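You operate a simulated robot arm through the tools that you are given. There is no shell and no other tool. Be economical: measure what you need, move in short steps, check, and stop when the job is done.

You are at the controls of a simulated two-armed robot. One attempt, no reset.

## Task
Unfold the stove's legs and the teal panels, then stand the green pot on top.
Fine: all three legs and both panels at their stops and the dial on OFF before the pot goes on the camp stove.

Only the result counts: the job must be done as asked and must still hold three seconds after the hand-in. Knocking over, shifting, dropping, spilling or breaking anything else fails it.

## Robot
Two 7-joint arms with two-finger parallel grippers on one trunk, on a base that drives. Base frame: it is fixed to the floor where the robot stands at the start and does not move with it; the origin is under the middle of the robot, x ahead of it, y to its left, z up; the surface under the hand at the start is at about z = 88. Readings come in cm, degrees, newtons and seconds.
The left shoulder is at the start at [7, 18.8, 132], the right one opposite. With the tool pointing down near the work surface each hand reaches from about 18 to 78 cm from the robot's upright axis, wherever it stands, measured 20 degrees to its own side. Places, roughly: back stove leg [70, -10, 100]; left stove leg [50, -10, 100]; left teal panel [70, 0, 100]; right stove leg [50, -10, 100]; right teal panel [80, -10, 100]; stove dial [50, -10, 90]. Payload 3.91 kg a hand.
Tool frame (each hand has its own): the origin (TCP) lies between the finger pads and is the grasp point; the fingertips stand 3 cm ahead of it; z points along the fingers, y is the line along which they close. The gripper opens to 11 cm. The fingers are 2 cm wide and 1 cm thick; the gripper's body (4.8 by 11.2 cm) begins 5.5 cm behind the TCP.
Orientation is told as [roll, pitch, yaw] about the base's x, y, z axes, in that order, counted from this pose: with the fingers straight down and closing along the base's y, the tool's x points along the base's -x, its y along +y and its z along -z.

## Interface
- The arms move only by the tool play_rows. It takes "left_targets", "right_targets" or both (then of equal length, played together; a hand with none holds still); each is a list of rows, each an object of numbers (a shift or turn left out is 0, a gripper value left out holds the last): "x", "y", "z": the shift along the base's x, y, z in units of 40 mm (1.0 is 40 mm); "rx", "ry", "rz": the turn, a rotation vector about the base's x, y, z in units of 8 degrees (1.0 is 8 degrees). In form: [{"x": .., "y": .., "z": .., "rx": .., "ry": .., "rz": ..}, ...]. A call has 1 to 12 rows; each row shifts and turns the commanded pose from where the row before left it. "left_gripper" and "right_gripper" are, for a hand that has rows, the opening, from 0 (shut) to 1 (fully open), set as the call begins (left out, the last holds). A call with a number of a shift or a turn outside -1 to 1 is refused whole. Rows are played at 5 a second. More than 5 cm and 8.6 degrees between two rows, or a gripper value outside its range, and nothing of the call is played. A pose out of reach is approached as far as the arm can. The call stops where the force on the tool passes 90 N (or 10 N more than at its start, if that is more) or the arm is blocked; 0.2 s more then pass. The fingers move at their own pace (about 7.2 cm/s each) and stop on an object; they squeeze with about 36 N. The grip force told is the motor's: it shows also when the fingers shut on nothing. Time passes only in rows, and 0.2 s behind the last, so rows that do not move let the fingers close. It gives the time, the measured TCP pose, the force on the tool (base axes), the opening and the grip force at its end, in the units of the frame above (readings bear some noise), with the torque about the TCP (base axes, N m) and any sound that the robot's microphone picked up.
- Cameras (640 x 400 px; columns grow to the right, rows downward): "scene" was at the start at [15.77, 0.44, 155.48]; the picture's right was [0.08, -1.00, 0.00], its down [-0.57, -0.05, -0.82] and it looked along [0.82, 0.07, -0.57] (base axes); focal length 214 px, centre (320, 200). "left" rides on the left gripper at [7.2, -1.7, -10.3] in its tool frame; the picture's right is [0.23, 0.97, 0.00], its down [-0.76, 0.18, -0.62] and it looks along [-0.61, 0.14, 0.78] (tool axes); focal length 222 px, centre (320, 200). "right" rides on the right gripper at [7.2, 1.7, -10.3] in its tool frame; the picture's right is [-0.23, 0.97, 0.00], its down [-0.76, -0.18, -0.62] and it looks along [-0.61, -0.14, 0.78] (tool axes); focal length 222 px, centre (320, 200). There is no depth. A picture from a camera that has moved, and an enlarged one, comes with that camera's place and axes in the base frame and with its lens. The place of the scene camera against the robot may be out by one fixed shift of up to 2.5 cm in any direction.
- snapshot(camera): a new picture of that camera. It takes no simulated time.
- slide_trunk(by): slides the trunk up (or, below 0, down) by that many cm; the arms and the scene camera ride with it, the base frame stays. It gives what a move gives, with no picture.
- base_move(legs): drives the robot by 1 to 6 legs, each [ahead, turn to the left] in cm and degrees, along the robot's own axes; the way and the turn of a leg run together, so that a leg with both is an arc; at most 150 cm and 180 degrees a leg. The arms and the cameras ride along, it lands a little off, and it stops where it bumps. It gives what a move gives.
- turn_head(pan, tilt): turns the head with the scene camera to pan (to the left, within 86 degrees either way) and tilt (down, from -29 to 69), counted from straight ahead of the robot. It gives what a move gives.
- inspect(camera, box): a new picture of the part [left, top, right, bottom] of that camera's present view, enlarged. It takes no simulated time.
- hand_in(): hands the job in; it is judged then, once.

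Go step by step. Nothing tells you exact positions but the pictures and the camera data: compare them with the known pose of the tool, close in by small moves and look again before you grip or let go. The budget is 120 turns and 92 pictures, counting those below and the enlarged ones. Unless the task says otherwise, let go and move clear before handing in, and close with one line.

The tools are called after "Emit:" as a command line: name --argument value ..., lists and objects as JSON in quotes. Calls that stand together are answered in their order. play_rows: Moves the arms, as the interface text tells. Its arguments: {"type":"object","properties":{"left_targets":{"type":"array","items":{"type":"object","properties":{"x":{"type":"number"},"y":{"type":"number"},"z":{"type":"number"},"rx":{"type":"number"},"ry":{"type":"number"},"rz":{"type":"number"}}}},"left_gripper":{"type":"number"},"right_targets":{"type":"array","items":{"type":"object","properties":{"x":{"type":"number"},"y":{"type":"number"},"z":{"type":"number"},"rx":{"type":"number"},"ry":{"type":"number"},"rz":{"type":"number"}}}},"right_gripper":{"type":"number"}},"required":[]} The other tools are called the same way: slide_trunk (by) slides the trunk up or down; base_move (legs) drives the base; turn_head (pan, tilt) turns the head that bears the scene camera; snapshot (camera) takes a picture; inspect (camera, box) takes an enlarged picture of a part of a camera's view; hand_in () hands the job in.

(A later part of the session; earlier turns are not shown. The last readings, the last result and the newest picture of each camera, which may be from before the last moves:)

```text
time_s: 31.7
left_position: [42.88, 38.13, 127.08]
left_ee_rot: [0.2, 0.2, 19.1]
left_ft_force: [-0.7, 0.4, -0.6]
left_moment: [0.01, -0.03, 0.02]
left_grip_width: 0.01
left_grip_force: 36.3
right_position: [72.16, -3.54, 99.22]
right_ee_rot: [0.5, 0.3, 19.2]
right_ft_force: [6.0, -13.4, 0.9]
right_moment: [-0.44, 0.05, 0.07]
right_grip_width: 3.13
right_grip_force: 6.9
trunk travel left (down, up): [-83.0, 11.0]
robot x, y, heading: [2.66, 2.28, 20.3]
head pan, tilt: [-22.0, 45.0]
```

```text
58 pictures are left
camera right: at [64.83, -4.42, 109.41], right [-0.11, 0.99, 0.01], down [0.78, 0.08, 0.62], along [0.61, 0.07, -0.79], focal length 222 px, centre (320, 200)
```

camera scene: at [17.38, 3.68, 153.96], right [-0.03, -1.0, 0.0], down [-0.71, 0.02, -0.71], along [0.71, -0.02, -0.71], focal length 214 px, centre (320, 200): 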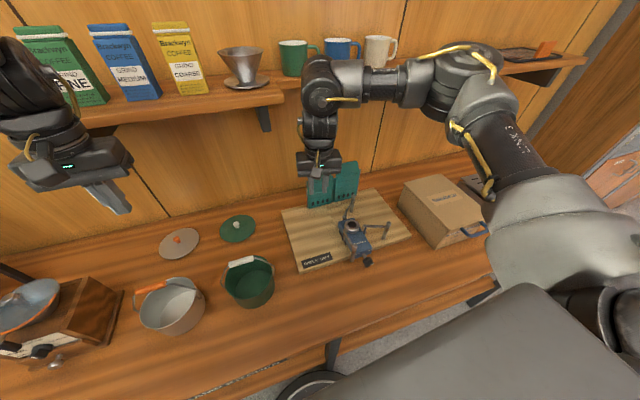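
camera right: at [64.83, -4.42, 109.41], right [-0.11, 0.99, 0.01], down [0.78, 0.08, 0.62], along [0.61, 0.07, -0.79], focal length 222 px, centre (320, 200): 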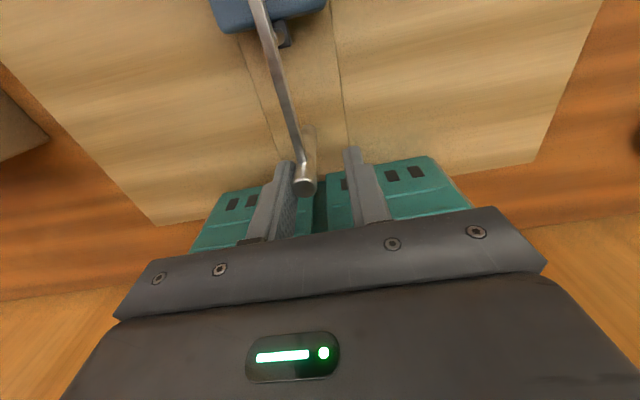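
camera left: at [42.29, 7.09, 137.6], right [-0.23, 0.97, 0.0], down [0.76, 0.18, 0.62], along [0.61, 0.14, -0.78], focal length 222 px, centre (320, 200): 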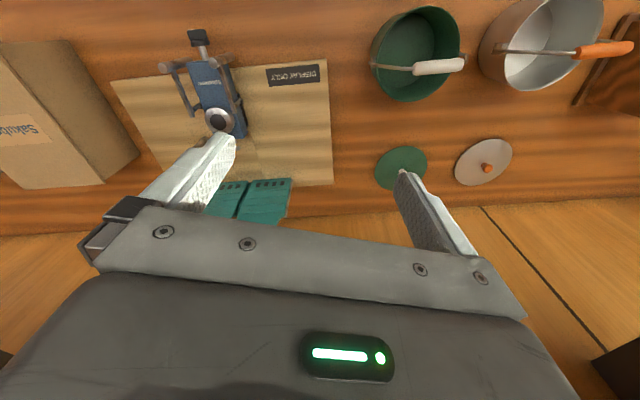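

The back leg is at its stop (13 N). Ease off, lift, and look at the panels.

Emit:
play_rows --right_gripper 0.3 --right_targets '[{"y": -0.15}, {"z": 0.9}, {"z": 0.9}, {"z": 0.9}, {"z": 0.9, "x": -0.8}, {"z": 0.5, "x": -0.9}, {}]'

Emit:
snapshot --camera "right"

Emit:
inspect --camera "scene" --box '[290, 140, 410, 280]'

```text
time_s: 33.3
left_position: [42.79, 38.58, 126.87]
left_ee_rot: [-0.1, 0.0, 19.2]
left_ft_force: [-0.3, 0.7, 0.2]
left_moment: [-0.01, 0.02, 0.02]
left_grip_width: 0.01
left_grip_force: 36.0
right_position: [65.39, -3.97, 115.72]
right_ee_rot: [0.4, 0.2, 19.3]
right_ft_force: [1.6, -0.3, 0.3]
right_moment: [-0.02, 0.07, 0.0]
right_grip_width: 3.31
right_grip_force: 0.0
trunk travel left (down, up): [-83.0, 11.0]
robot x, y, heading: [2.96, 2.09, 20.3]
head pan, tilt: [-22.0, 45.0]
```

```text
57 pictures are left
camera right: at [58.18, -4.83, 125.96], right [-0.11, 0.99, 0.01], down [0.78, 0.08, 0.62], along [0.61, 0.07, -0.79], focal length 222 px, centre (320, 200)
```

right: 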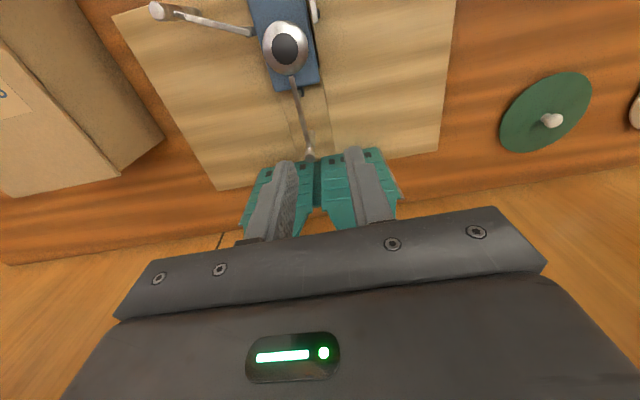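

```text
2.86 times, centred on (350, 210) of scene
camera zoom: at [17.8, 3.53, 153.93], right [-0.03, -1.0, 0.0], down [-0.71, 0.02, -0.71], along [0.71, -0.02, -0.71], focal length 613 px, centre (234, 171)
```

zoom: 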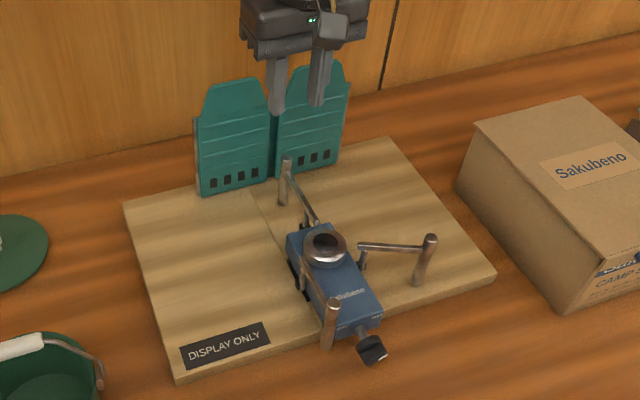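

Panel tabs top out near z≈110 with the left hinge around [73.3, 6.7]. I'll hook the closed fingers behind the left tab and pull; first hover behind it at z≈118.

Emit:
play_rows --right_gripper 0 --right_targets '[{"z": 0.7}, {"x": 0.75, "y": 0.35}, {"x": 0.75, "y": 0.35}, {"x": 0.75, "y": 0.35}, {"x": 0.66, "y": 0.36}, {}]'

Emit:
snapshot --camera "right"

Emit:
inspect --camera "scene" --box '[270, 40, 430, 240]'

```text
time_s: 34.7
left_position: [41.68, 38.06, 127.47]
left_ee_rot: [0.2, -0.5, 19.1]
left_ft_force: [-0.1, 0.8, 0.3]
left_moment: [0.0, 0.01, -0.02]
left_grip_width: 0.0
left_grip_force: 36.1
right_position: [76.18, 1.27, 119.16]
right_ee_rot: [0.7, -0.3, 19.5]
right_ft_force: [-0.4, 1.0, -0.1]
right_moment: [-0.01, 0.01, 0.02]
right_grip_width: 0.0
right_grip_force: 35.4
trunk travel left (down, up): [-83.0, 11.0]
robot x, y, heading: [2.28, 2.04, 20.5]
head pan, tilt: [-22.0, 45.0]
```

```text
55 pictures are left
camera right: at [68.8, 0.38, 129.32], right [-0.11, 0.99, 0.01], down [0.78, 0.08, 0.63], along [0.62, 0.08, -0.78], focal length 222 px, centre (320, 200)
```

right: 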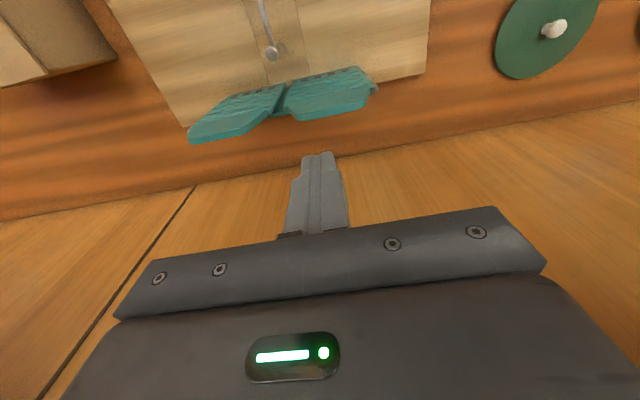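

```text
2.00 times, centred on (350, 140) of scene
camera zoom: at [16.47, 2.82, 154.07], right [-0.03, -1.0, 0.0], down [-0.7, 0.02, -0.71], along [0.71, -0.02, -0.7], focal length 429 px, centre (260, 320)
```

zoom: 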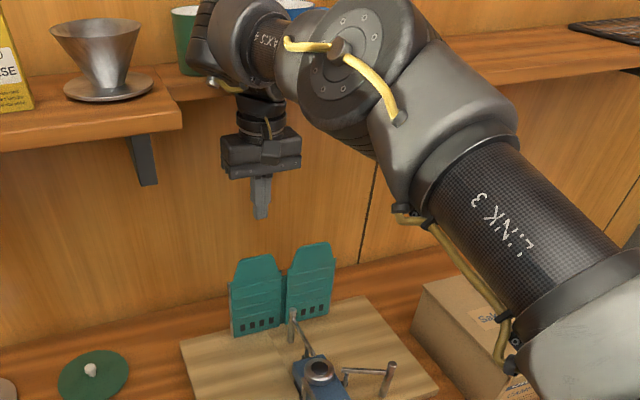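

The fingers need 1 cm more behind the tab. Shift and descend to tips ≈105.5.

Emit:
play_rows --right_targets '[{"x": 0.3, "y": 0.1}, {"z": -0.9}, {"z": -0.9}, {"z": -0.85}, {}]'

Emit:
snapshot --camera "right"

Emit:
inspect --camera "scene" --box '[290, 80, 400, 240]'

```text
time_s: 35.9
left_position: [42.47, 38.23, 127.19]
left_ee_rot: [0.1, -0.1, 19.0]
left_ft_force: [-0.1, -0.7, 0.0]
left_moment: [-0.01, 0.03, 0.01]
left_grip_width: 0.0
left_grip_force: 35.5
right_position: [76.87, 1.51, 107.84]
right_ee_rot: [0.4, 0.1, 19.3]
right_ft_force: [-0.1, 0.8, 0.2]
right_moment: [-0.02, 0.03, 0.02]
right_grip_width: 0.0
right_grip_force: 35.3
right hand out of reach, approached as far as the arm can: row 1
trunk travel left (down, up): [-83.0, 11.0]
robot x, y, heading: [2.91, 2.14, 20.7]
head pan, tilt: [-22.0, 45.0]
```

```text
53 pictures are left
camera right: at [69.53, 0.56, 118.03], right [-0.11, 0.99, 0.01], down [0.78, 0.08, 0.62], along [0.62, 0.07, -0.78], focal length 222 px, centre (320, 200)
```

right: 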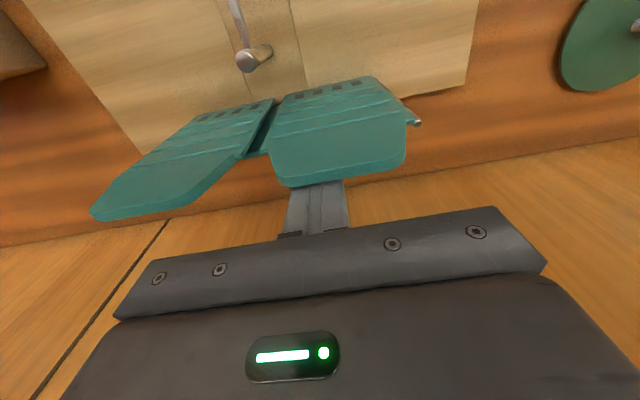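

```text
2.50 times, centred on (345, 160) of scene
camera zoom: at [17.22, 3.2, 153.96], right [-0.03, -1.0, 0.0], down [-0.7, 0.02, -0.71], along [0.71, -0.02, -0.71], focal length 536 px, centre (258, 300)
```

zoom: 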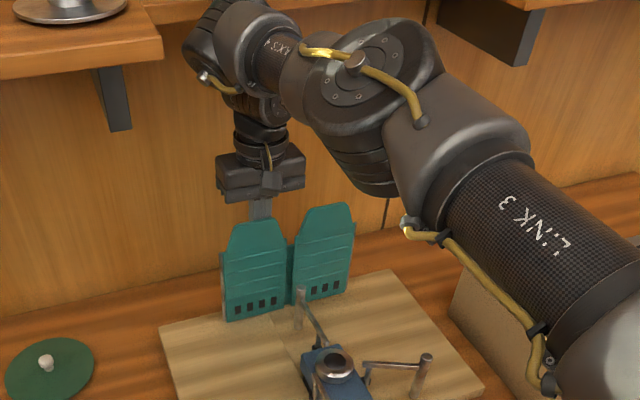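

The fingertips are behind the left tab. Pull it forward along its arc.

Emit:
play_rows --right_targets '[{"x": -0.145, "y": -0.04}, {"x": -0.37, "y": -0.15}, {"x": -0.4, "y": -0.05}, {"x": -0.39, "y": 0.06}, {"x": -0.37, "y": 0.16}, {}]'

Emit:
snapshot --camera "right"

Emit:
inspect --camera "scene" --box '[290, 110, 400, 270]'

```text
time_s: 37.3
left_position: [42.73, 38.68, 126.89]
left_ee_rot: [0.1, 0.1, 19.0]
left_ft_force: [0.0, 0.7, -0.7]
left_moment: [-0.02, 0.02, -0.03]
left_grip_width: 0.01
left_grip_force: 35.7
right_position: [70.33, 1.91, 107.73]
right_ee_rot: [0.5, 0.2, 19.3]
right_ft_force: [6.3, 5.5, 0.4]
right_moment: [0.01, -0.02, -0.11]
right_grip_width: 0.0
right_grip_force: 36.2
trunk travel left (down, up): [-83.0, 11.0]
robot x, y, heading: [2.4, 2.08, 20.6]
head pan, tilt: [-22.0, 45.0]
```

```text
51 pictures are left
camera right: at [63.01, 0.97, 118.0], right [-0.11, 0.99, 0.01], down [0.78, 0.08, 0.62], along [0.61, 0.07, -0.79], focal length 222 px, centre (320, 200)
```

right: 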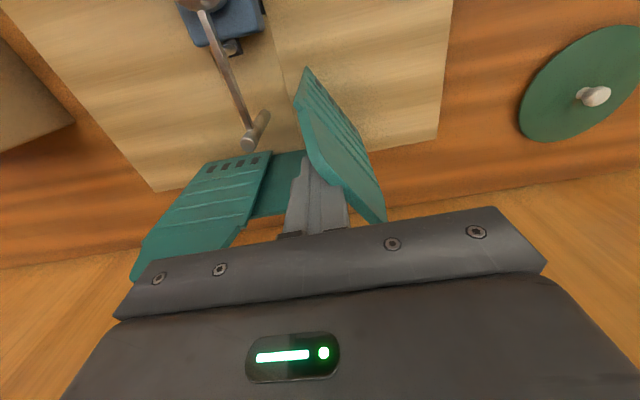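

```text
2.50 times, centred on (345, 190) of scene
camera zoom: at [17.71, 3.63, 153.93], right [-0.03, -1.0, 0.0], down [-0.71, 0.02, -0.71], along [0.71, -0.02, -0.71], focal length 536 px, centre (258, 225)
```

zoom: 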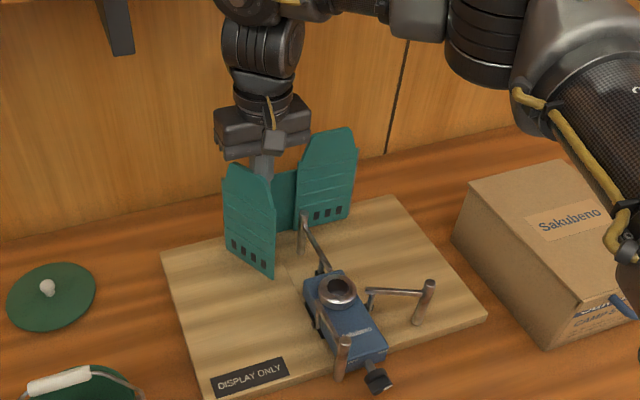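

The left panel is swinging out well. Continue toward its stop.

Emit:
play_rows --right_targets '[{"x": -0.3, "y": 0.245}, {"x": -0.24, "y": 0.32}, {}]'

Emit:
snapshot --camera "right"

```text
time_s: 38.1
left_position: [43.09, 38.52, 126.87]
left_ee_rot: [0.1, 0.3, 19.0]
left_ft_force: [-0.4, 0.1, -0.2]
left_moment: [0.01, 0.02, -0.04]
left_grip_width: 0.0
left_grip_force: 35.6
right_position: [68.81, 4.29, 107.69]
right_ee_rot: [0.6, 0.0, 19.3]
right_ft_force: [29.7, 9.6, 8.5]
right_moment: [-0.02, -0.03, -0.39]
right_grip_width: 0.01
right_grip_force: 36.3
trunk travel left (down, up): [-83.0, 11.0]
robot x, y, heading: [2.89, 2.35, 20.7]
head pan, tilt: [-22.0, 45.0]
```

```text
49 pictures are left
camera right: at [61.49, 3.33, 117.99], right [-0.11, 0.99, 0.01], down [0.78, 0.08, 0.62], along [0.61, 0.07, -0.79], focal length 222 px, centre (320, 200)
```

right: 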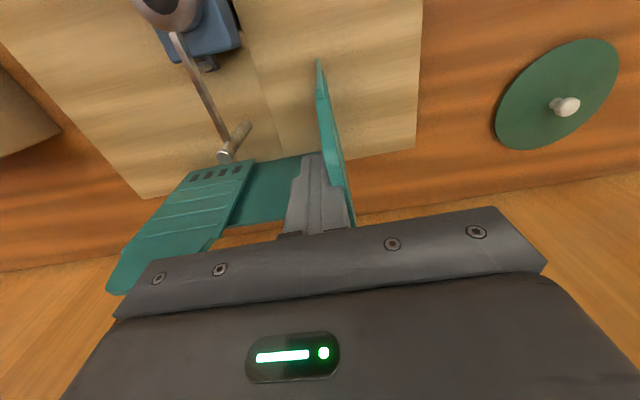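

30 N along the panel's length is odd; the panel already looks ~90° open. Back off slightly and view.

Emit:
play_rows --right_targets '[{"x": 0.25, "y": 0.0}, {}]'

Emit:
inspect --camera "right" --box '[200, 40, 460, 240]'

Emit:
inspect --camera "scene" --box '[300, 130, 400, 260]'

```text
time_s: 38.7
left_position: [42.64, 38.37, 126.96]
left_ee_rot: [0.1, 0.1, 19.1]
left_ft_force: [0.4, -0.3, -0.8]
left_moment: [0.0, 0.03, -0.01]
left_grip_width: 0.0
left_grip_force: 36.8
right_position: [69.21, 3.94, 107.71]
right_ee_rot: [0.5, 0.5, 19.3]
right_ft_force: [0.7, -0.9, -0.4]
right_moment: [-0.01, 0.04, 0.01]
right_grip_width: 0.0
right_grip_force: 36.1
trunk travel left (down, up): [-83.0, 11.0]
robot x, y, heading: [2.72, 1.86, 20.5]
head pan, tilt: [-22.0, 45.0]
```

```text
2.00 times, centred on (330, 140) of right
camera zoom: at [61.94, 2.98, 118.01], right [-0.11, 0.99, 0.01], down [0.78, 0.08, 0.62], along [0.61, 0.07, -0.79], focal length 444 px, centre (300, 320)
```

zoom: 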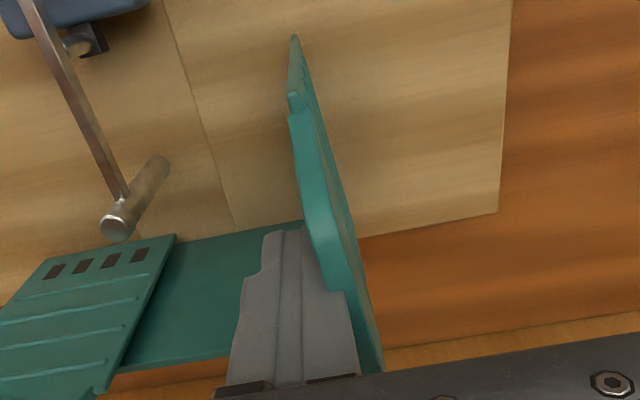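

```text
3.08 times, centred on (350, 195) of scene
camera zoom: at [17.67, 3.35, 153.93], right [-0.03, -1.0, 0.0], down [-0.71, 0.02, -0.71], along [0.71, -0.02, -0.71], focal length 660 px, centre (228, 215)
```

zoom: 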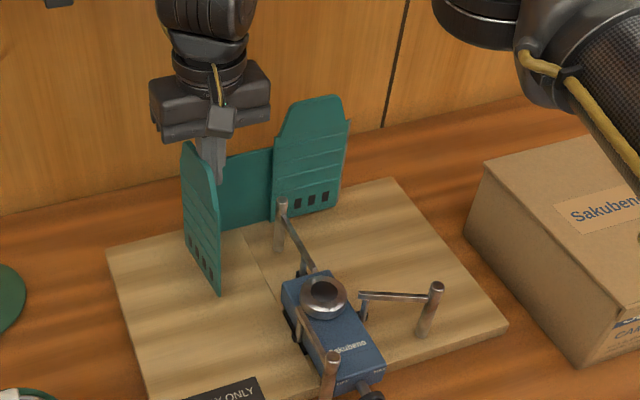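

Emit:
play_rows --right_targets '[{"x": -0.05, "y": 0.2}, {"x": -0.05, "y": 0.2}, {}]'

Emit:
inspect --camera "right" --box '[200, 40, 460, 240]'

```text
time_s: 39.5
left_position: [42.62, 38.37, 127.02]
left_ee_rot: [0.0, 0.2, 19.1]
left_ft_force: [0.5, 1.2, 0.3]
left_moment: [0.02, 0.02, 0.02]
left_grip_width: 0.0
left_grip_force: 36.3
right_position: [68.72, 5.63, 107.79]
right_ee_rot: [0.6, 0.2, 19.3]
right_ft_force: [-0.9, -0.5, 0.4]
right_moment: [-0.04, 0.0, -0.02]
right_grip_width: 0.0
right_grip_force: 36.1
trunk travel left (down, up): [-83.0, 11.0]
robot x, y, heading: [2.81, 2.2, 20.5]
head pan, tilt: [-22.0, 45.0]
```

```text
2.00 times, centred on (330, 140) of right
camera zoom: at [61.52, 4.73, 118.08], right [-0.11, 0.99, 0.01], down [0.78, 0.08, 0.62], along [0.61, 0.07, -0.79], focal length 444 px, centre (300, 320)
```

zoom: 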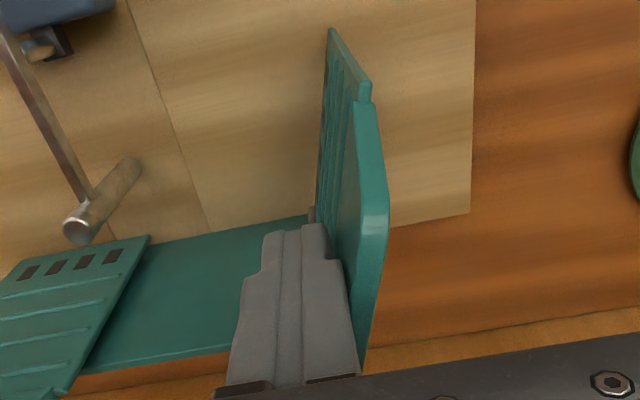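

It moves freely now. Continue pushing outward.

Emit:
play_rows --right_targets '[{"x": -0.04, "y": 0.25}, {"x": 0.0, "y": 0.25}, {}]'

Emit:
inspect --camera "right" --box '[200, 40, 460, 240]'

```text
time_s: 40.3
left_position: [42.72, 37.35, 127.31]
left_ee_rot: [0.7, -0.1, 19.2]
left_ft_force: [-0.3, 0.2, -0.4]
left_moment: [0.0, -0.03, -0.03]
left_grip_width: 0.0
left_grip_force: 36.0
right_position: [68.88, 5.89, 107.85]
right_ee_rot: [0.2, 0.5, 18.7]
right_ft_force: [10.2, -50.4, 4.4]
right_moment: [-1.41, -0.3, -0.37]
right_grip_width: 0.0
right_grip_force: 35.8
trunk travel left (down, up): [-83.0, 11.0]
robot x, y, heading: [2.95, 2.28, 20.3]
head pan, tilt: [-22.0, 45.0]
```

```text
2.00 times, centred on (330, 140) of right
camera zoom: at [61.47, 5.12, 118.1], right [-0.1, 1.0, 0.0], down [0.78, 0.07, 0.62], along [0.61, 0.06, -0.79], focal length 444 px, centre (300, 320)
```

zoom: 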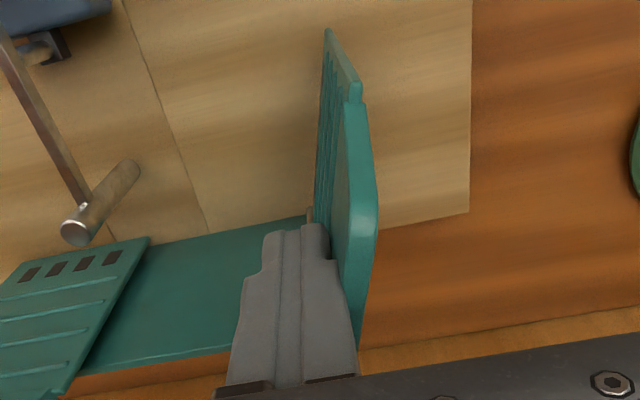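

The left panel is at its stop (50 N push). Back off, lift, and look at the right panel.

Emit:
play_rows --right_targets '[{"y": -0.5}, {"y": -0.4, "x": 0.2}, {"z": 0.9, "y": -0.3, "x": 0.2}, {"z": 0.9, "x": 0.2}, {"z": 0.5, "y": -0.5}, {"y": -0.8}, {}]'

Emit:
snapshot --camera "right"

Emit:
inspect --camera "scene" --box '[290, 120, 410, 280]'

```text
time_s: 41.9
left_position: [42.71, 38.52, 126.96]
left_ee_rot: [0.0, 0.2, 19.1]
left_ft_force: [0.2, 0.1, -0.4]
left_moment: [-0.01, 0.02, -0.01]
left_grip_width: 0.01
left_grip_force: 36.1
right_position: [71.05, -2.29, 117.02]
right_ee_rot: [0.5, 0.2, 19.2]
right_ft_force: [-0.5, 0.4, 0.1]
right_moment: [-0.03, -0.04, 0.02]
right_grip_width: 0.0
right_grip_force: 36.0
trunk travel left (down, up): [-83.0, 11.0]
robot x, y, heading: [3.18, 2.44, 20.5]
head pan, tilt: [-22.0, 45.0]
```

```text
44 pictures are left
camera right: at [63.68, -3.27, 127.28], right [-0.11, 0.99, 0.01], down [0.78, 0.08, 0.62], along [0.61, 0.07, -0.79], focal length 222 px, centre (320, 200)
```

right: 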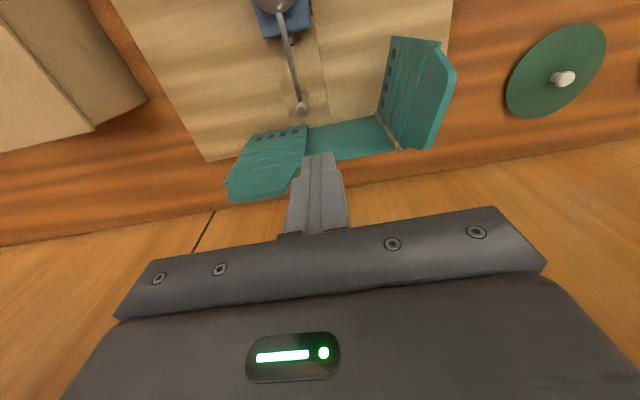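

```text
2.50 times, centred on (350, 200) of scene
camera zoom: at [17.62, 3.58, 153.94], right [-0.03, -1.0, 0.0], down [-0.71, 0.02, -0.71], along [0.71, -0.02, -0.71], focal length 536 px, centre (245, 200)
```

zoom: 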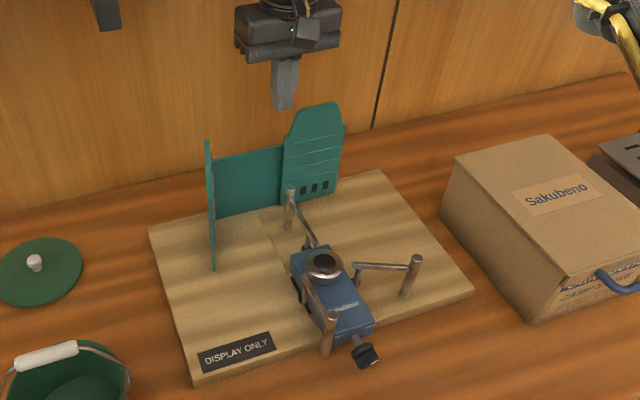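

Right tab spans about [77.9,-10.3]–[76.7,-5.4]. I raise the trunk for extra reach, then go behind it.

Emit:
slide_trunk --by 8

Emit:
play_rows --right_targets '[{"x": 0.65, "y": -0.25, "z": -0.4}, {"x": 0.65, "y": -0.25, "z": -0.4}, {"x": 0.6, "y": -0.35, "z": -0.8}, {}]'

Emit:
snapshot --camera "right"

```text
time_s: 43.1
left_position: [42.71, 38.35, 134.99]
left_ee_rot: [0.1, 0.1, 19.1]
left_ft_force: [-0.5, 0.3, 0.0]
left_moment: [0.05, 0.01, 0.01]
left_grip_width: 0.0
left_grip_force: 36.1
right_position: [71.08, -2.52, 125.02]
right_ee_rot: [0.6, 0.2, 19.3]
right_ft_force: [-0.2, 0.5, 0.4]
right_moment: [-0.01, 0.01, 0.0]
right_grip_width: 0.03
right_grip_force: 36.3
trunk travel left (down, up): [-91.0, 3.0]
robot x, y, heading: [2.96, 2.23, 20.5]
head pan, tilt: [-22.0, 45.0]
```

```text
time_s: 44.1
left_position: [42.69, 38.45, 135.05]
left_ee_rot: [0.1, 0.1, 19.1]
left_ft_force: [-0.3, 0.2, -0.1]
left_moment: [0.01, 0.01, 0.02]
left_grip_width: 0.0
left_grip_force: 36.4
right_position: [78.5, -6.0, 118.54]
right_ee_rot: [0.5, 0.2, 19.4]
right_ft_force: [1.7, 0.1, -1.2]
right_moment: [0.01, 0.14, 0.01]
right_grip_width: 0.0
right_grip_force: 36.0
trunk travel left (down, up): [-91.0, 3.0]
robot x, y, heading: [2.74, 2.49, 20.8]
head pan, tilt: [-22.0, 45.0]
```

```text
42 pictures are left
camera right: at [71.11, -6.91, 128.89], right [-0.11, 0.99, 0.01], down [0.78, 0.08, 0.62], along [0.61, 0.07, -0.79], focal length 222 px, centre (320, 200)
```

right: 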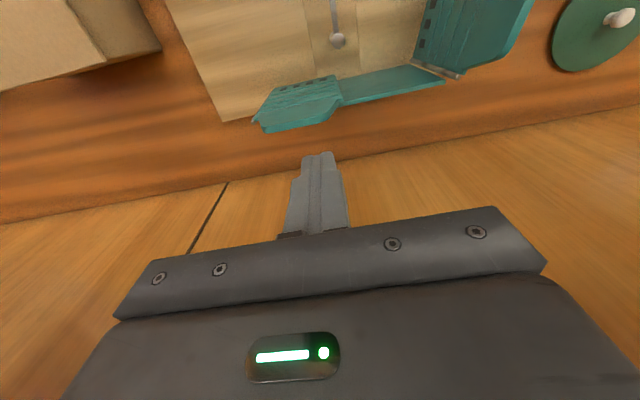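

Emit:
play_rows --right_targets '[{"x": 0.24, "y": -0.3}, {"z": -0.9}, {"z": -0.9}, {"z": -0.8}, {}]'

Emit:
snapshot --camera "right"

```text
time_s: 45.3
left_position: [41.98, 38.23, 135.28]
left_ee_rot: [0.0, -0.3, 18.9]
left_ft_force: [0.0, -0.6, 0.6]
left_moment: [-0.03, -0.01, 0.03]
left_grip_width: 0.0
left_grip_force: 36.3
right_position: [79.42, -7.42, 109.21]
right_ee_rot: [0.5, -0.6, 19.0]
right_ft_force: [2.4, -10.1, 52.6]
right_moment: [0.47, 0.73, 0.02]
right_grip_width: 0.0
right_grip_force: 36.1
trunk travel left (down, up): [-91.0, 3.0]
robot x, y, heading: [3.0, 2.03, 20.5]
head pan, tilt: [-22.0, 45.0]
```

```text
41 pictures are left
camera right: at [71.96, -8.25, 119.43], right [-0.1, 0.99, 0.01], down [0.77, 0.07, 0.63], along [0.62, 0.07, -0.78], focal length 222 px, centre (320, 200)
```

right: 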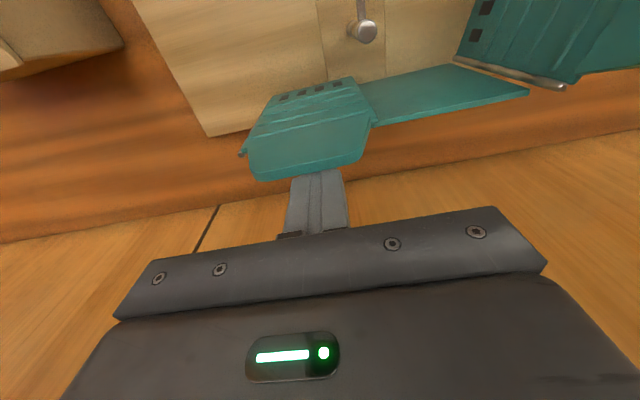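

The tips touched a top edge (~z 106). Raise about 2 cm immediately, then check before pulling.

Emit:
play_rows --right_targets '[{"z": 0.52}, {}]'

Emit:
inspect --camera "right" --box '[200, 40, 460, 240]'

Emit:
inspect --camera "scene" --box '[290, 140, 410, 300]'

```text
time_s: 45.9
left_position: [42.58, 38.54, 134.98]
left_ee_rot: [0.0, 0.1, 19.2]
left_ft_force: [-0.3, 0.3, 0.0]
left_moment: [-0.04, -0.04, 0.0]
left_grip_width: 0.01
left_grip_force: 36.2
right_position: [79.57, -6.94, 110.34]
right_ee_rot: [0.5, 0.3, 19.5]
right_ft_force: [-0.3, 0.0, -0.8]
right_moment: [-0.02, 0.01, 0.0]
right_grip_width: 0.0
right_grip_force: 36.0
trunk travel left (down, up): [-91.0, 3.0]
robot x, y, heading: [2.83, 2.16, 20.6]
head pan, tilt: [-22.0, 45.0]
```

```text
2.00 times, centred on (330, 140) of right
camera zoom: at [72.3, -7.82, 120.61], right [-0.11, 0.99, 0.01], down [0.78, 0.08, 0.62], along [0.61, 0.07, -0.79], focal length 444 px, centre (300, 320)
```

zoom: 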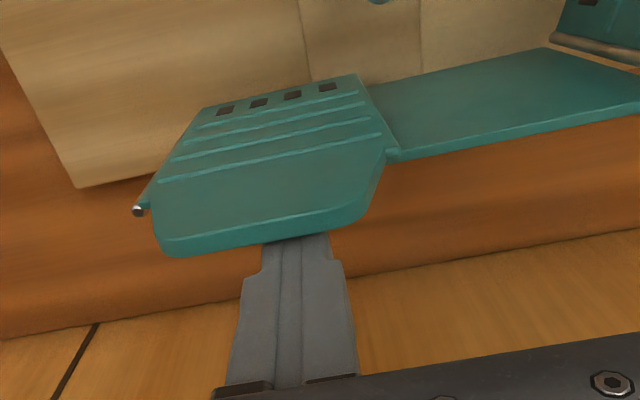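

```text
2.50 times, centred on (350, 220) of scene
camera zoom: at [17.59, 3.5, 161.92], right [-0.03, -1.0, 0.0], down [-0.71, 0.02, -0.71], along [0.71, -0.02, -0.71], focal length 536 px, centre (245, 150)
```

zoom: 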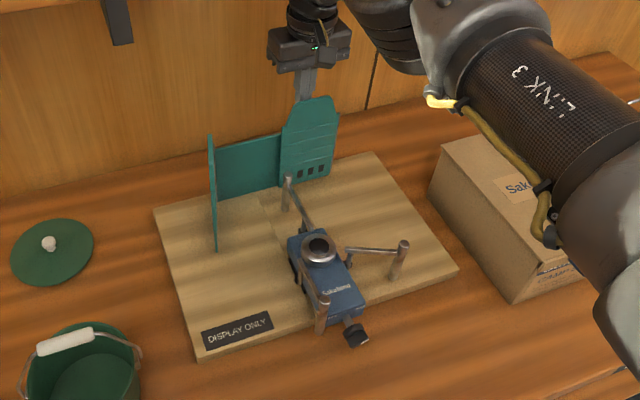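

Fingers are behind the right tab with clearance. Pull it along its arc.

Emit:
play_rows --right_targets '[{"x": -0.26, "y": -0.05}, {"x": -0.34, "y": -0.07}, {"x": -0.31, "y": -0.155}, {"x": -0.26, "y": -0.23}, {}]'

Emit:
snapshot --camera "right"

```text
time_s: 47.1
left_position: [42.72, 38.47, 135.06]
left_ee_rot: [0.0, 0.1, 19.1]
left_ft_force: [-0.2, 0.7, 0.0]
left_moment: [-0.02, -0.06, -0.02]
left_grip_width: 0.0
left_grip_force: 36.0
right_position: [74.88, -9.16, 110.28]
right_ee_rot: [0.5, 0.2, 19.3]
right_ft_force: [0.0, 0.8, -0.5]
right_moment: [0.0, 0.05, -0.01]
right_grip_width: 0.0
right_grip_force: 35.5
trunk travel left (down, up): [-91.0, 3.0]
robot x, y, heading: [2.71, 2.44, 20.5]
head pan, tilt: [-22.0, 45.0]
```

```text
38 pictures are left
camera right: at [67.54, -10.04, 120.59], right [-0.11, 0.99, 0.01], down [0.78, 0.08, 0.62], along [0.61, 0.07, -0.79], focal length 222 px, centre (320, 200)
```

right: 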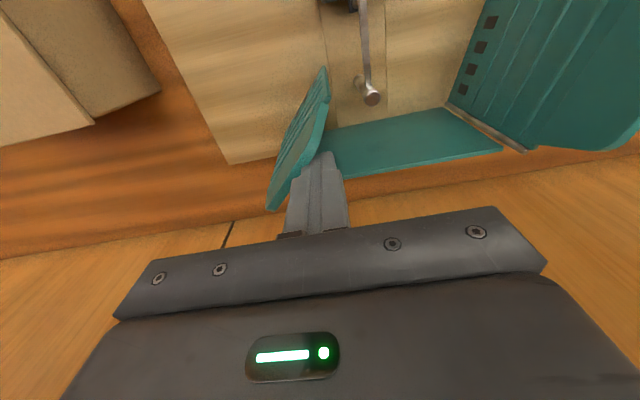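

Emit:
play_rows --right_targets '[{"x": -0.15, "y": -0.25, "z": -0.3}, {"x": -0.1, "y": -0.33}, {"x": -0.02, "y": -0.35}, {}]'

Emit:
snapshot --camera "right"

```text
time_s: 48.1
left_position: [42.94, 38.63, 134.98]
left_ee_rot: [0.0, 0.1, 19.1]
left_ft_force: [-0.1, -0.6, 0.4]
left_moment: [0.02, 0.04, 0.04]
left_grip_width: 0.0
left_grip_force: 35.7
right_position: [74.27, -12.58, 109.22]
right_ee_rot: [0.6, -0.2, 19.3]
right_ft_force: [29.4, 3.8, 32.7]
right_moment: [-0.39, 0.06, 0.33]
right_grip_width: 0.01
right_grip_force: 36.0
trunk travel left (down, up): [-91.0, 3.0]
robot x, y, heading: [2.8, 1.85, 20.5]
head pan, tilt: [-22.0, 45.0]
```

```text
37 pictures are left
camera right: at [66.75, -13.47, 119.5], right [-0.11, 0.99, 0.01], down [0.78, 0.08, 0.62], along [0.62, 0.08, -0.78], focal length 222 px, centre (320, 200)
```

right: 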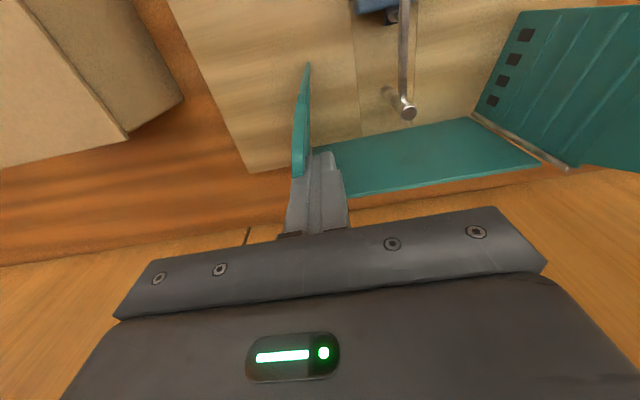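

The finger slid to the tab's hinge-side slope. Lift, shift inward and further out from the hinge, lower and look.

Emit:
play_rows --right_targets '[{"x": 0.2, "y": 0.2, "z": 0.3}, {"y": 0.6, "z": 0.3}, {"x": -0.6}, {"x": -0.5, "y": -0.1}, {"z": -0.9}, {}]'

Emit:
snapshot --camera "right"

```text
time_s: 49.5
left_position: [42.76, 38.69, 135.03]
left_ee_rot: [0.0, 0.1, 19.1]
left_ft_force: [0.5, 1.1, -0.2]
left_moment: [0.03, 0.03, -0.01]
left_grip_width: 0.01
left_grip_force: 36.8
right_position: [70.18, -9.98, 107.7]
right_ee_rot: [0.6, 0.3, 19.4]
right_ft_force: [0.2, -0.1, 0.0]
right_moment: [-0.02, -0.03, -0.01]
right_grip_width: 0.0
right_grip_force: 35.9
trunk travel left (down, up): [-91.0, 3.0]
robot x, y, heading: [2.61, 2.07, 20.7]
head pan, tilt: [-22.0, 45.0]
```

```text
36 pictures are left
camera right: at [62.79, -10.96, 117.97], right [-0.11, 0.99, 0.01], down [0.78, 0.08, 0.62], along [0.61, 0.07, -0.79], focal length 222 px, centre (320, 200)
```

right: 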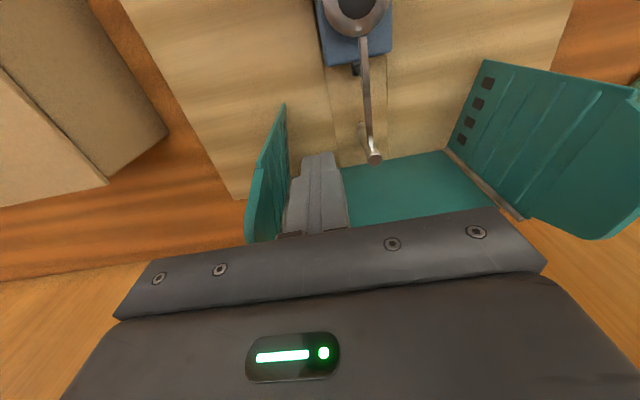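

Now the finger is inside the right panel; push it outward to its stop.

Emit:
play_rows --right_targets '[{"x": 0.05, "y": -0.25}, {"x": 0.05, "y": -0.25}, {"x": 0.06, "y": -0.25}, {}]'

```text
time_s: 50.5
left_position: [42.62, 38.45, 135.04]
left_ee_rot: [0.1, 0.2, 19.0]
left_ft_force: [0.2, 0.3, 0.0]
left_moment: [0.01, -0.02, -0.02]
left_grip_width: 0.02
left_grip_force: 36.0
right_position: [70.98, -13.04, 107.85]
right_ee_rot: [0.5, 0.2, 19.3]
right_ft_force: [-0.3, -0.7, -0.4]
right_moment: [0.01, 0.01, 0.01]
right_grip_width: 0.0
right_grip_force: 36.0
trunk travel left (down, up): [-91.0, 3.0]
robot x, y, heading: [2.66, 2.0, 20.6]
head pan, tilt: [-22.0, 45.0]
```

Emit:
play_rows --right_targets '[{"x": 0.05, "y": -0.2}, {"x": 0.05, "y": -0.2}, {}]'

Emit:
snapshot --camera "right"

```text
time_s: 51.3
left_position: [42.73, 38.47, 135.05]
left_ee_rot: [0.0, 0.1, 19.1]
left_ft_force: [0.6, -0.1, 0.2]
left_moment: [0.04, -0.01, 0.01]
left_grip_width: 0.02
left_grip_force: 36.2
right_position: [71.35, -14.71, 107.78]
right_ee_rot: [0.5, 0.2, 19.3]
right_ft_force: [-0.1, -1.4, 0.3]
right_moment: [0.01, 0.01, -0.03]
right_grip_width: 0.02
right_grip_force: 35.7
trunk travel left (down, up): [-91.0, 3.0]
robot x, y, heading: [2.82, 2.57, 20.3]
head pan, tilt: [-22.0, 45.0]
```

```text
35 pictures are left
camera right: at [63.95, -15.6, 118.11], right [-0.11, 0.99, 0.01], down [0.78, 0.08, 0.62], along [0.61, 0.07, -0.79], focal length 222 px, centre (320, 200)
```

right: 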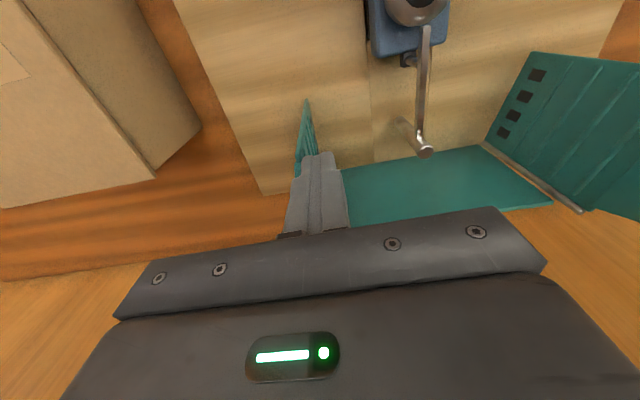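

Contact but no stop yet; push on in small steps.

Emit:
play_rows --right_targets '[{"x": 0.05, "y": -0.18}, {"x": 0.05, "y": -0.18}, {}]'

Emit:
snapshot --camera "right"

```text
time_s: 52.1
left_position: [42.72, 38.56, 135.09]
left_ee_rot: [0.0, 0.1, 19.0]
left_ft_force: [-1.2, -0.4, 0.0]
left_moment: [0.03, 0.0, 0.0]
left_grip_width: 0.02
left_grip_force: 36.1
right_position: [71.65, -16.14, 107.9]
right_ee_rot: [0.5, 0.2, 19.3]
right_ft_force: [1.0, 0.1, 0.5]
right_moment: [-0.01, 0.02, 0.01]
right_grip_width: 0.0
right_grip_force: 35.8
trunk travel left (down, up): [-91.0, 3.0]
robot x, y, heading: [2.59, 2.33, 20.3]
head pan, tilt: [-22.0, 45.0]
```

```text
34 pictures are left
camera right: at [64.35, -17.01, 118.13], right [-0.11, 0.99, 0.01], down [0.78, 0.08, 0.62], along [0.61, 0.07, -0.79], focal length 222 px, centre (320, 200)
```

right: 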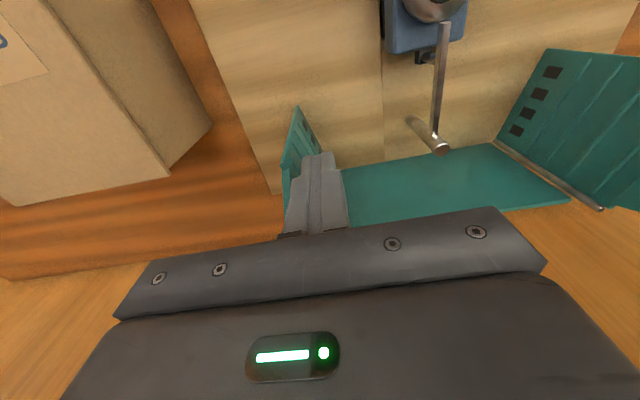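

Emit:
play_rows --right_targets '[{"x": 0.06, "y": -0.18}, {"x": 0.06, "y": -0.18}, {}]'

Emit:
inspect --camera "scene" --box '[280, 140, 420, 310]'

```text
time_s: 52.9
left_position: [42.75, 38.68, 134.94]
left_ee_rot: [-0.1, 0.1, 19.2]
left_ft_force: [0.7, -0.5, 0.0]
left_moment: [-0.01, -0.01, -0.02]
left_grip_width: 0.0
left_grip_force: 35.7
right_position: [72.09, -17.26, 107.97]
right_ee_rot: [0.6, 0.2, 19.6]
right_ft_force: [-6.9, 9.0, -6.0]
right_moment: [0.34, 0.28, 0.08]
right_grip_width: 0.0
right_grip_force: 35.7
trunk travel left (down, up): [-91.0, 3.0]
robot x, y, heading: [3.15, 1.72, 20.5]
head pan, tilt: [-22.0, 45.0]
```

```text
2.35 times, centred on (350, 225) of scene
camera zoom: at [17.56, 3.6, 161.94], right [-0.03, -1.0, 0.0], down [-0.71, 0.02, -0.71], along [0.71, -0.02, -0.71], focal length 505 px, centre (249, 141)
```

zoom: 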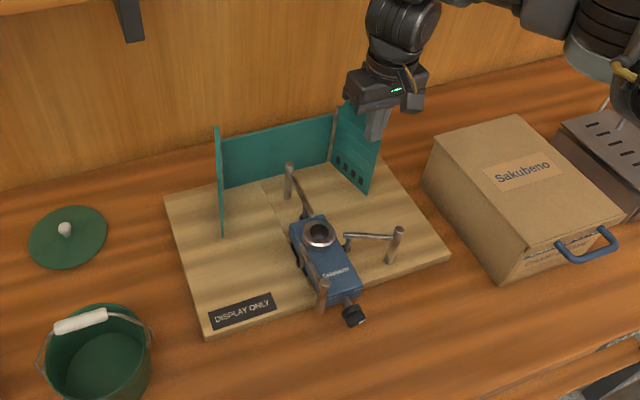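

Resistance rises; one more small push to confirm the stop.

Emit:
play_rows --right_targets '[{"x": 0.05, "y": -0.18}, {}]'

```text
time_s: 53.5
left_position: [42.74, 38.68, 134.97]
left_ee_rot: [-0.2, 0.1, 18.9]
left_ft_force: [0.3, -0.1, 0.1]
left_moment: [-0.07, 0.02, 0.0]
left_grip_width: 0.0
left_grip_force: 35.9
right_position: [72.43, -18.62, 108.19]
right_ee_rot: [0.0, 0.2, 18.5]
right_ft_force: [-0.8, -1.2, 1.1]
right_moment: [0.08, -0.03, 0.02]
right_grip_width: 0.0
right_grip_force: 36.4
trunk travel left (down, up): [-91.0, 3.0]
robot x, y, heading: [2.86, 2.14, 20.6]
head pan, tilt: [-22.0, 45.0]
```

Emit:
inspect --camera "right" --box '[200, 40, 460, 240]'

Emit:
inspect --camera "scene" --box '[310, 160, 400, 270]'

```text
2.00 times, centred on (330, 140) of right
camera zoom: at [64.94, -19.35, 118.45], right [-0.09, 1.0, 0.0], down [0.78, 0.07, 0.62], along [0.62, 0.06, -0.78], focal length 444 px, centre (300, 320)
```

zoom: 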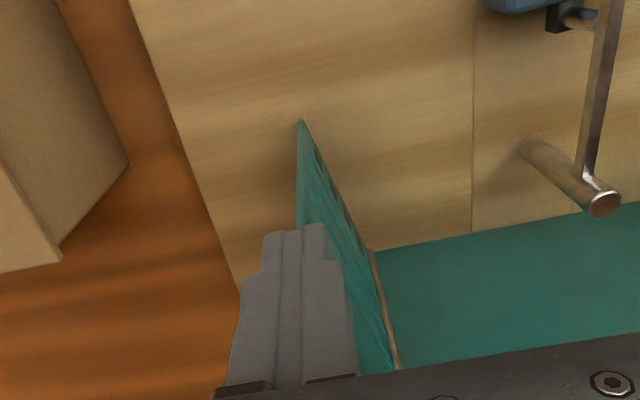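

```text
3.64 times, centred on (355, 215) of scene
camera zoom: at [17.47, 3.99, 161.99], right [-0.03, -1.0, 0.0], down [-0.71, 0.02, -0.71], along [0.71, -0.02, -0.71], focal length 780 px, centre (193, 146)
```

zoom: 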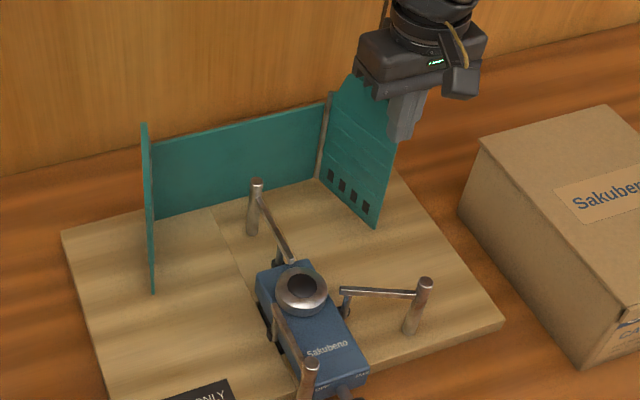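

The panel is at ~110°, mirroring the left one, but the fingertip slipped off its free-side slope. Re-enter closer to the hinge and push along the panel's normal to confirm the stop.

Emit:
play_rows --right_targets '[{"z": 0.8}, {"z": 0.75}, {"x": 0.15, "y": 0.93}, {"z": -0.8}, {"z": -0.75}, {"x": 0.08, "y": -0.1}, {}]'

Emit:
snapshot --camera "right"

```text
time_s: 55.1
left_position: [42.69, 38.33, 135.06]
left_ee_rot: [0.1, 0.1, 19.1]
left_ft_force: [0.6, 0.0, 0.5]
left_moment: [0.0, -0.01, 0.01]
left_grip_width: 0.0
left_grip_force: 35.7
right_position: [73.34, -14.84, 107.73]
right_ee_rot: [0.7, 0.1, 19.3]
right_ft_force: [-0.2, -0.2, -0.7]
right_moment: [0.01, -0.01, -0.01]
right_grip_width: 0.01
right_grip_force: 36.1
trunk travel left (down, up): [-91.0, 3.0]
robot x, y, heading: [2.83, 2.11, 20.7]
head pan, tilt: [-22.0, 45.0]
```

```text
30 pictures are left
camera right: at [66.0, -15.92, 118.01], right [-0.11, 0.99, 0.01], down [0.78, 0.08, 0.62], along [0.61, 0.07, -0.79], focal length 222 px, centre (320, 200)
```

right: 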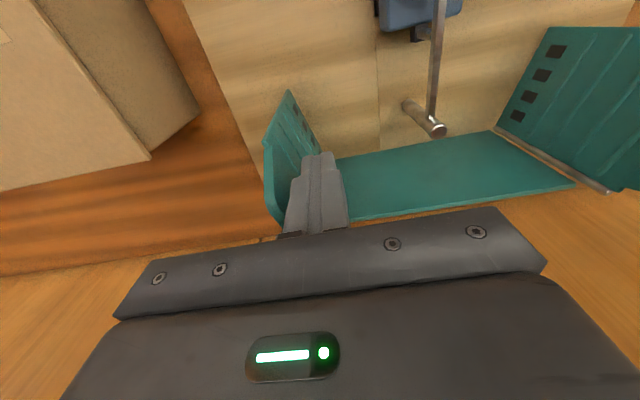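

Emit:
play_rows --right_targets '[{"x": 0.13, "y": -0.17}, {"x": 0.13, "y": -0.17}, {}]'

```text
time_s: 55.9
left_position: [42.24, 38.9, 134.89]
left_ee_rot: [-0.4, 0.1, 19.1]
left_ft_force: [-0.6, -0.5, 0.5]
left_moment: [0.02, -0.02, 0.01]
left_grip_width: 0.0
left_grip_force: 35.4
right_position: [73.89, -15.39, 108.05]
right_ee_rot: [0.7, 0.4, 19.6]
right_ft_force: [-28.5, 38.9, -18.3]
right_moment: [-0.1, -0.16, -0.27]
right_grip_width: 0.0
right_grip_force: 35.7
trunk travel left (down, up): [-91.0, 3.0]
robot x, y, heading: [2.93, 2.17, 20.5]
head pan, tilt: [-22.0, 45.0]
```

The right panel is at its stop (48 N along its normal). Retract the right hand; the left hand comes over for the left leg.

Emit:
play_rows --right_targets '[{"x": -0.15, "y": 0.3}, {"z": 0.9}, {"z": 0.9}, {"z": 0.9, "x": -0.5}, {"z": 0.6, "x": -0.8, "y": -0.5}, {"x": -0.8, "y": -0.8}, {"x": -0.8, "y": -0.8}, {"y": -0.8}, {"y": -0.8}, {}]' --left_targets '[{}, {}, {}, {"y": -0.9, "z": -0.3}, {"y": -0.9, "z": -0.3}, {"y": -0.9, "z": -0.3}, {"y": -0.9, "z": -0.3}, {"y": -0.9, "z": -0.3}, {"y": -0.9, "z": -0.3}, {"y": -0.9, "z": -0.3}]' --left_gripper 0.3

Emit:
play_rows --left_targets '[{"y": -0.9, "x": 0.5}, {"y": -0.9, "x": 0.5}, {"y": -0.9, "x": 0.5}, {"y": -0.9, "x": 0.4}, {"y": -0.7, "z": -0.6}, {"z": -0.6}, {}]'

Emit:
snapshot --camera "left"

```text
time_s: 58.1
left_position: [44.54, 29.83, 134.23]
left_ee_rot: [-0.1, 0.1, 19.1]
left_ft_force: [0.1, 0.4, 0.2]
left_moment: [-0.02, 0.03, 0.01]
left_grip_width: 3.29
left_grip_force: 0.0
left hand out of reach, approached as far as the arm can: row 5, 6, 7, 8, 9, 10
right_position: [61.99, -30.05, 121.2]
right_ee_rot: [0.6, 0.2, 19.3]
right_ft_force: [-0.4, -0.1, 0.9]
right_moment: [0.03, 0.0, -0.01]
right_grip_width: 0.01
right_grip_force: 35.6
trunk travel left (down, up): [-91.0, 3.0]
robot x, y, heading: [2.62, 2.27, 20.8]
head pan, tilt: [-22.0, 45.0]
```

```text
time_s: 59.7
left_position: [52.06, 12.59, 129.4]
left_ee_rot: [0.0, 0.0, 19.1]
left_ft_force: [0.1, 0.1, 0.8]
left_moment: [0.02, 0.02, 0.03]
left_grip_width: 3.32
left_grip_force: 0.1
right_position: [62.02, -30.17, 121.14]
right_ee_rot: [0.6, 0.3, 19.3]
right_ft_force: [0.0, 0.1, 0.0]
right_moment: [-0.04, 0.02, 0.03]
right_grip_width: 0.02
right_grip_force: 35.5
trunk travel left (down, up): [-91.0, 3.0]
robot x, y, heading: [2.56, 2.22, 20.5]
head pan, tilt: [-22.0, 45.0]
```

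```text
29 pictures are left
camera left: at [45.81, 8.61, 139.64], right [-0.53, 0.85, 0.0], down [0.66, 0.42, 0.62], along [0.53, 0.33, -0.78], focal length 222 px, centre (320, 200)
```

left: 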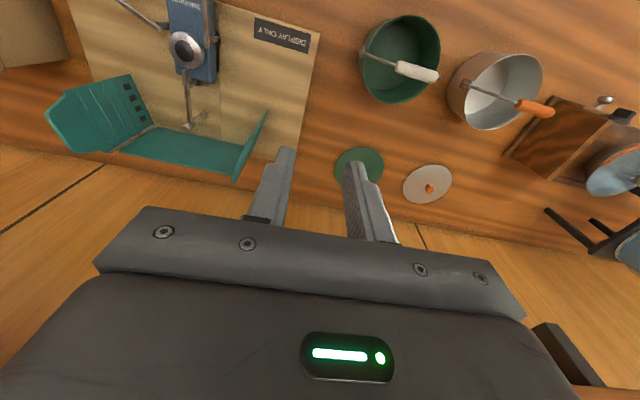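

Emit:
play_rows --left_targets '[{"y": -0.9, "z": -0.3}, {"y": -0.9, "z": -0.5}, {"y": -0.9, "z": -0.7, "x": -0.1}, {"y": -0.9, "z": -0.7, "x": -0.1}, {"y": -0.9, "z": -0.7, "x": -0.1}, {"y": -0.5, "z": -0.7}, {"z": -0.6}, {}]'

Emit:
snapshot --camera "left"

```text
time_s: 61.5
left_position: [52.23, 5.24, 112.42]
left_ee_rot: [0.0, 0.0, 19.1]
left_ft_force: [0.7, -0.5, -0.5]
left_moment: [-0.02, -0.03, -0.02]
left_grip_width: 3.31
left_grip_force: 0.0
left hand out of reach, approached as far as the arm can: row 1, 3, 4, 5, 6
right_position: [62.12, -30.15, 121.21]
right_ee_rot: [0.6, 0.2, 19.3]
right_ft_force: [-0.4, 0.0, 0.5]
right_moment: [0.0, 0.0, 0.03]
right_grip_width: 0.01
right_grip_force: 35.7
trunk travel left (down, up): [-91.0, 3.0]
robot x, y, heading: [3.29, 2.26, 20.4]
head pan, tilt: [-22.0, 45.0]
```

```text
28 pictures are left
camera left: at [45.94, 1.32, 122.64], right [-0.53, 0.85, 0.0], down [0.66, 0.42, 0.62], along [0.53, 0.33, -0.78], focal length 222 px, centre (320, 200)
```

left: 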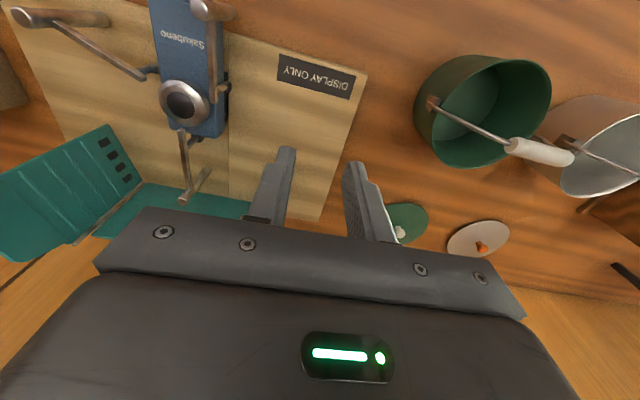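

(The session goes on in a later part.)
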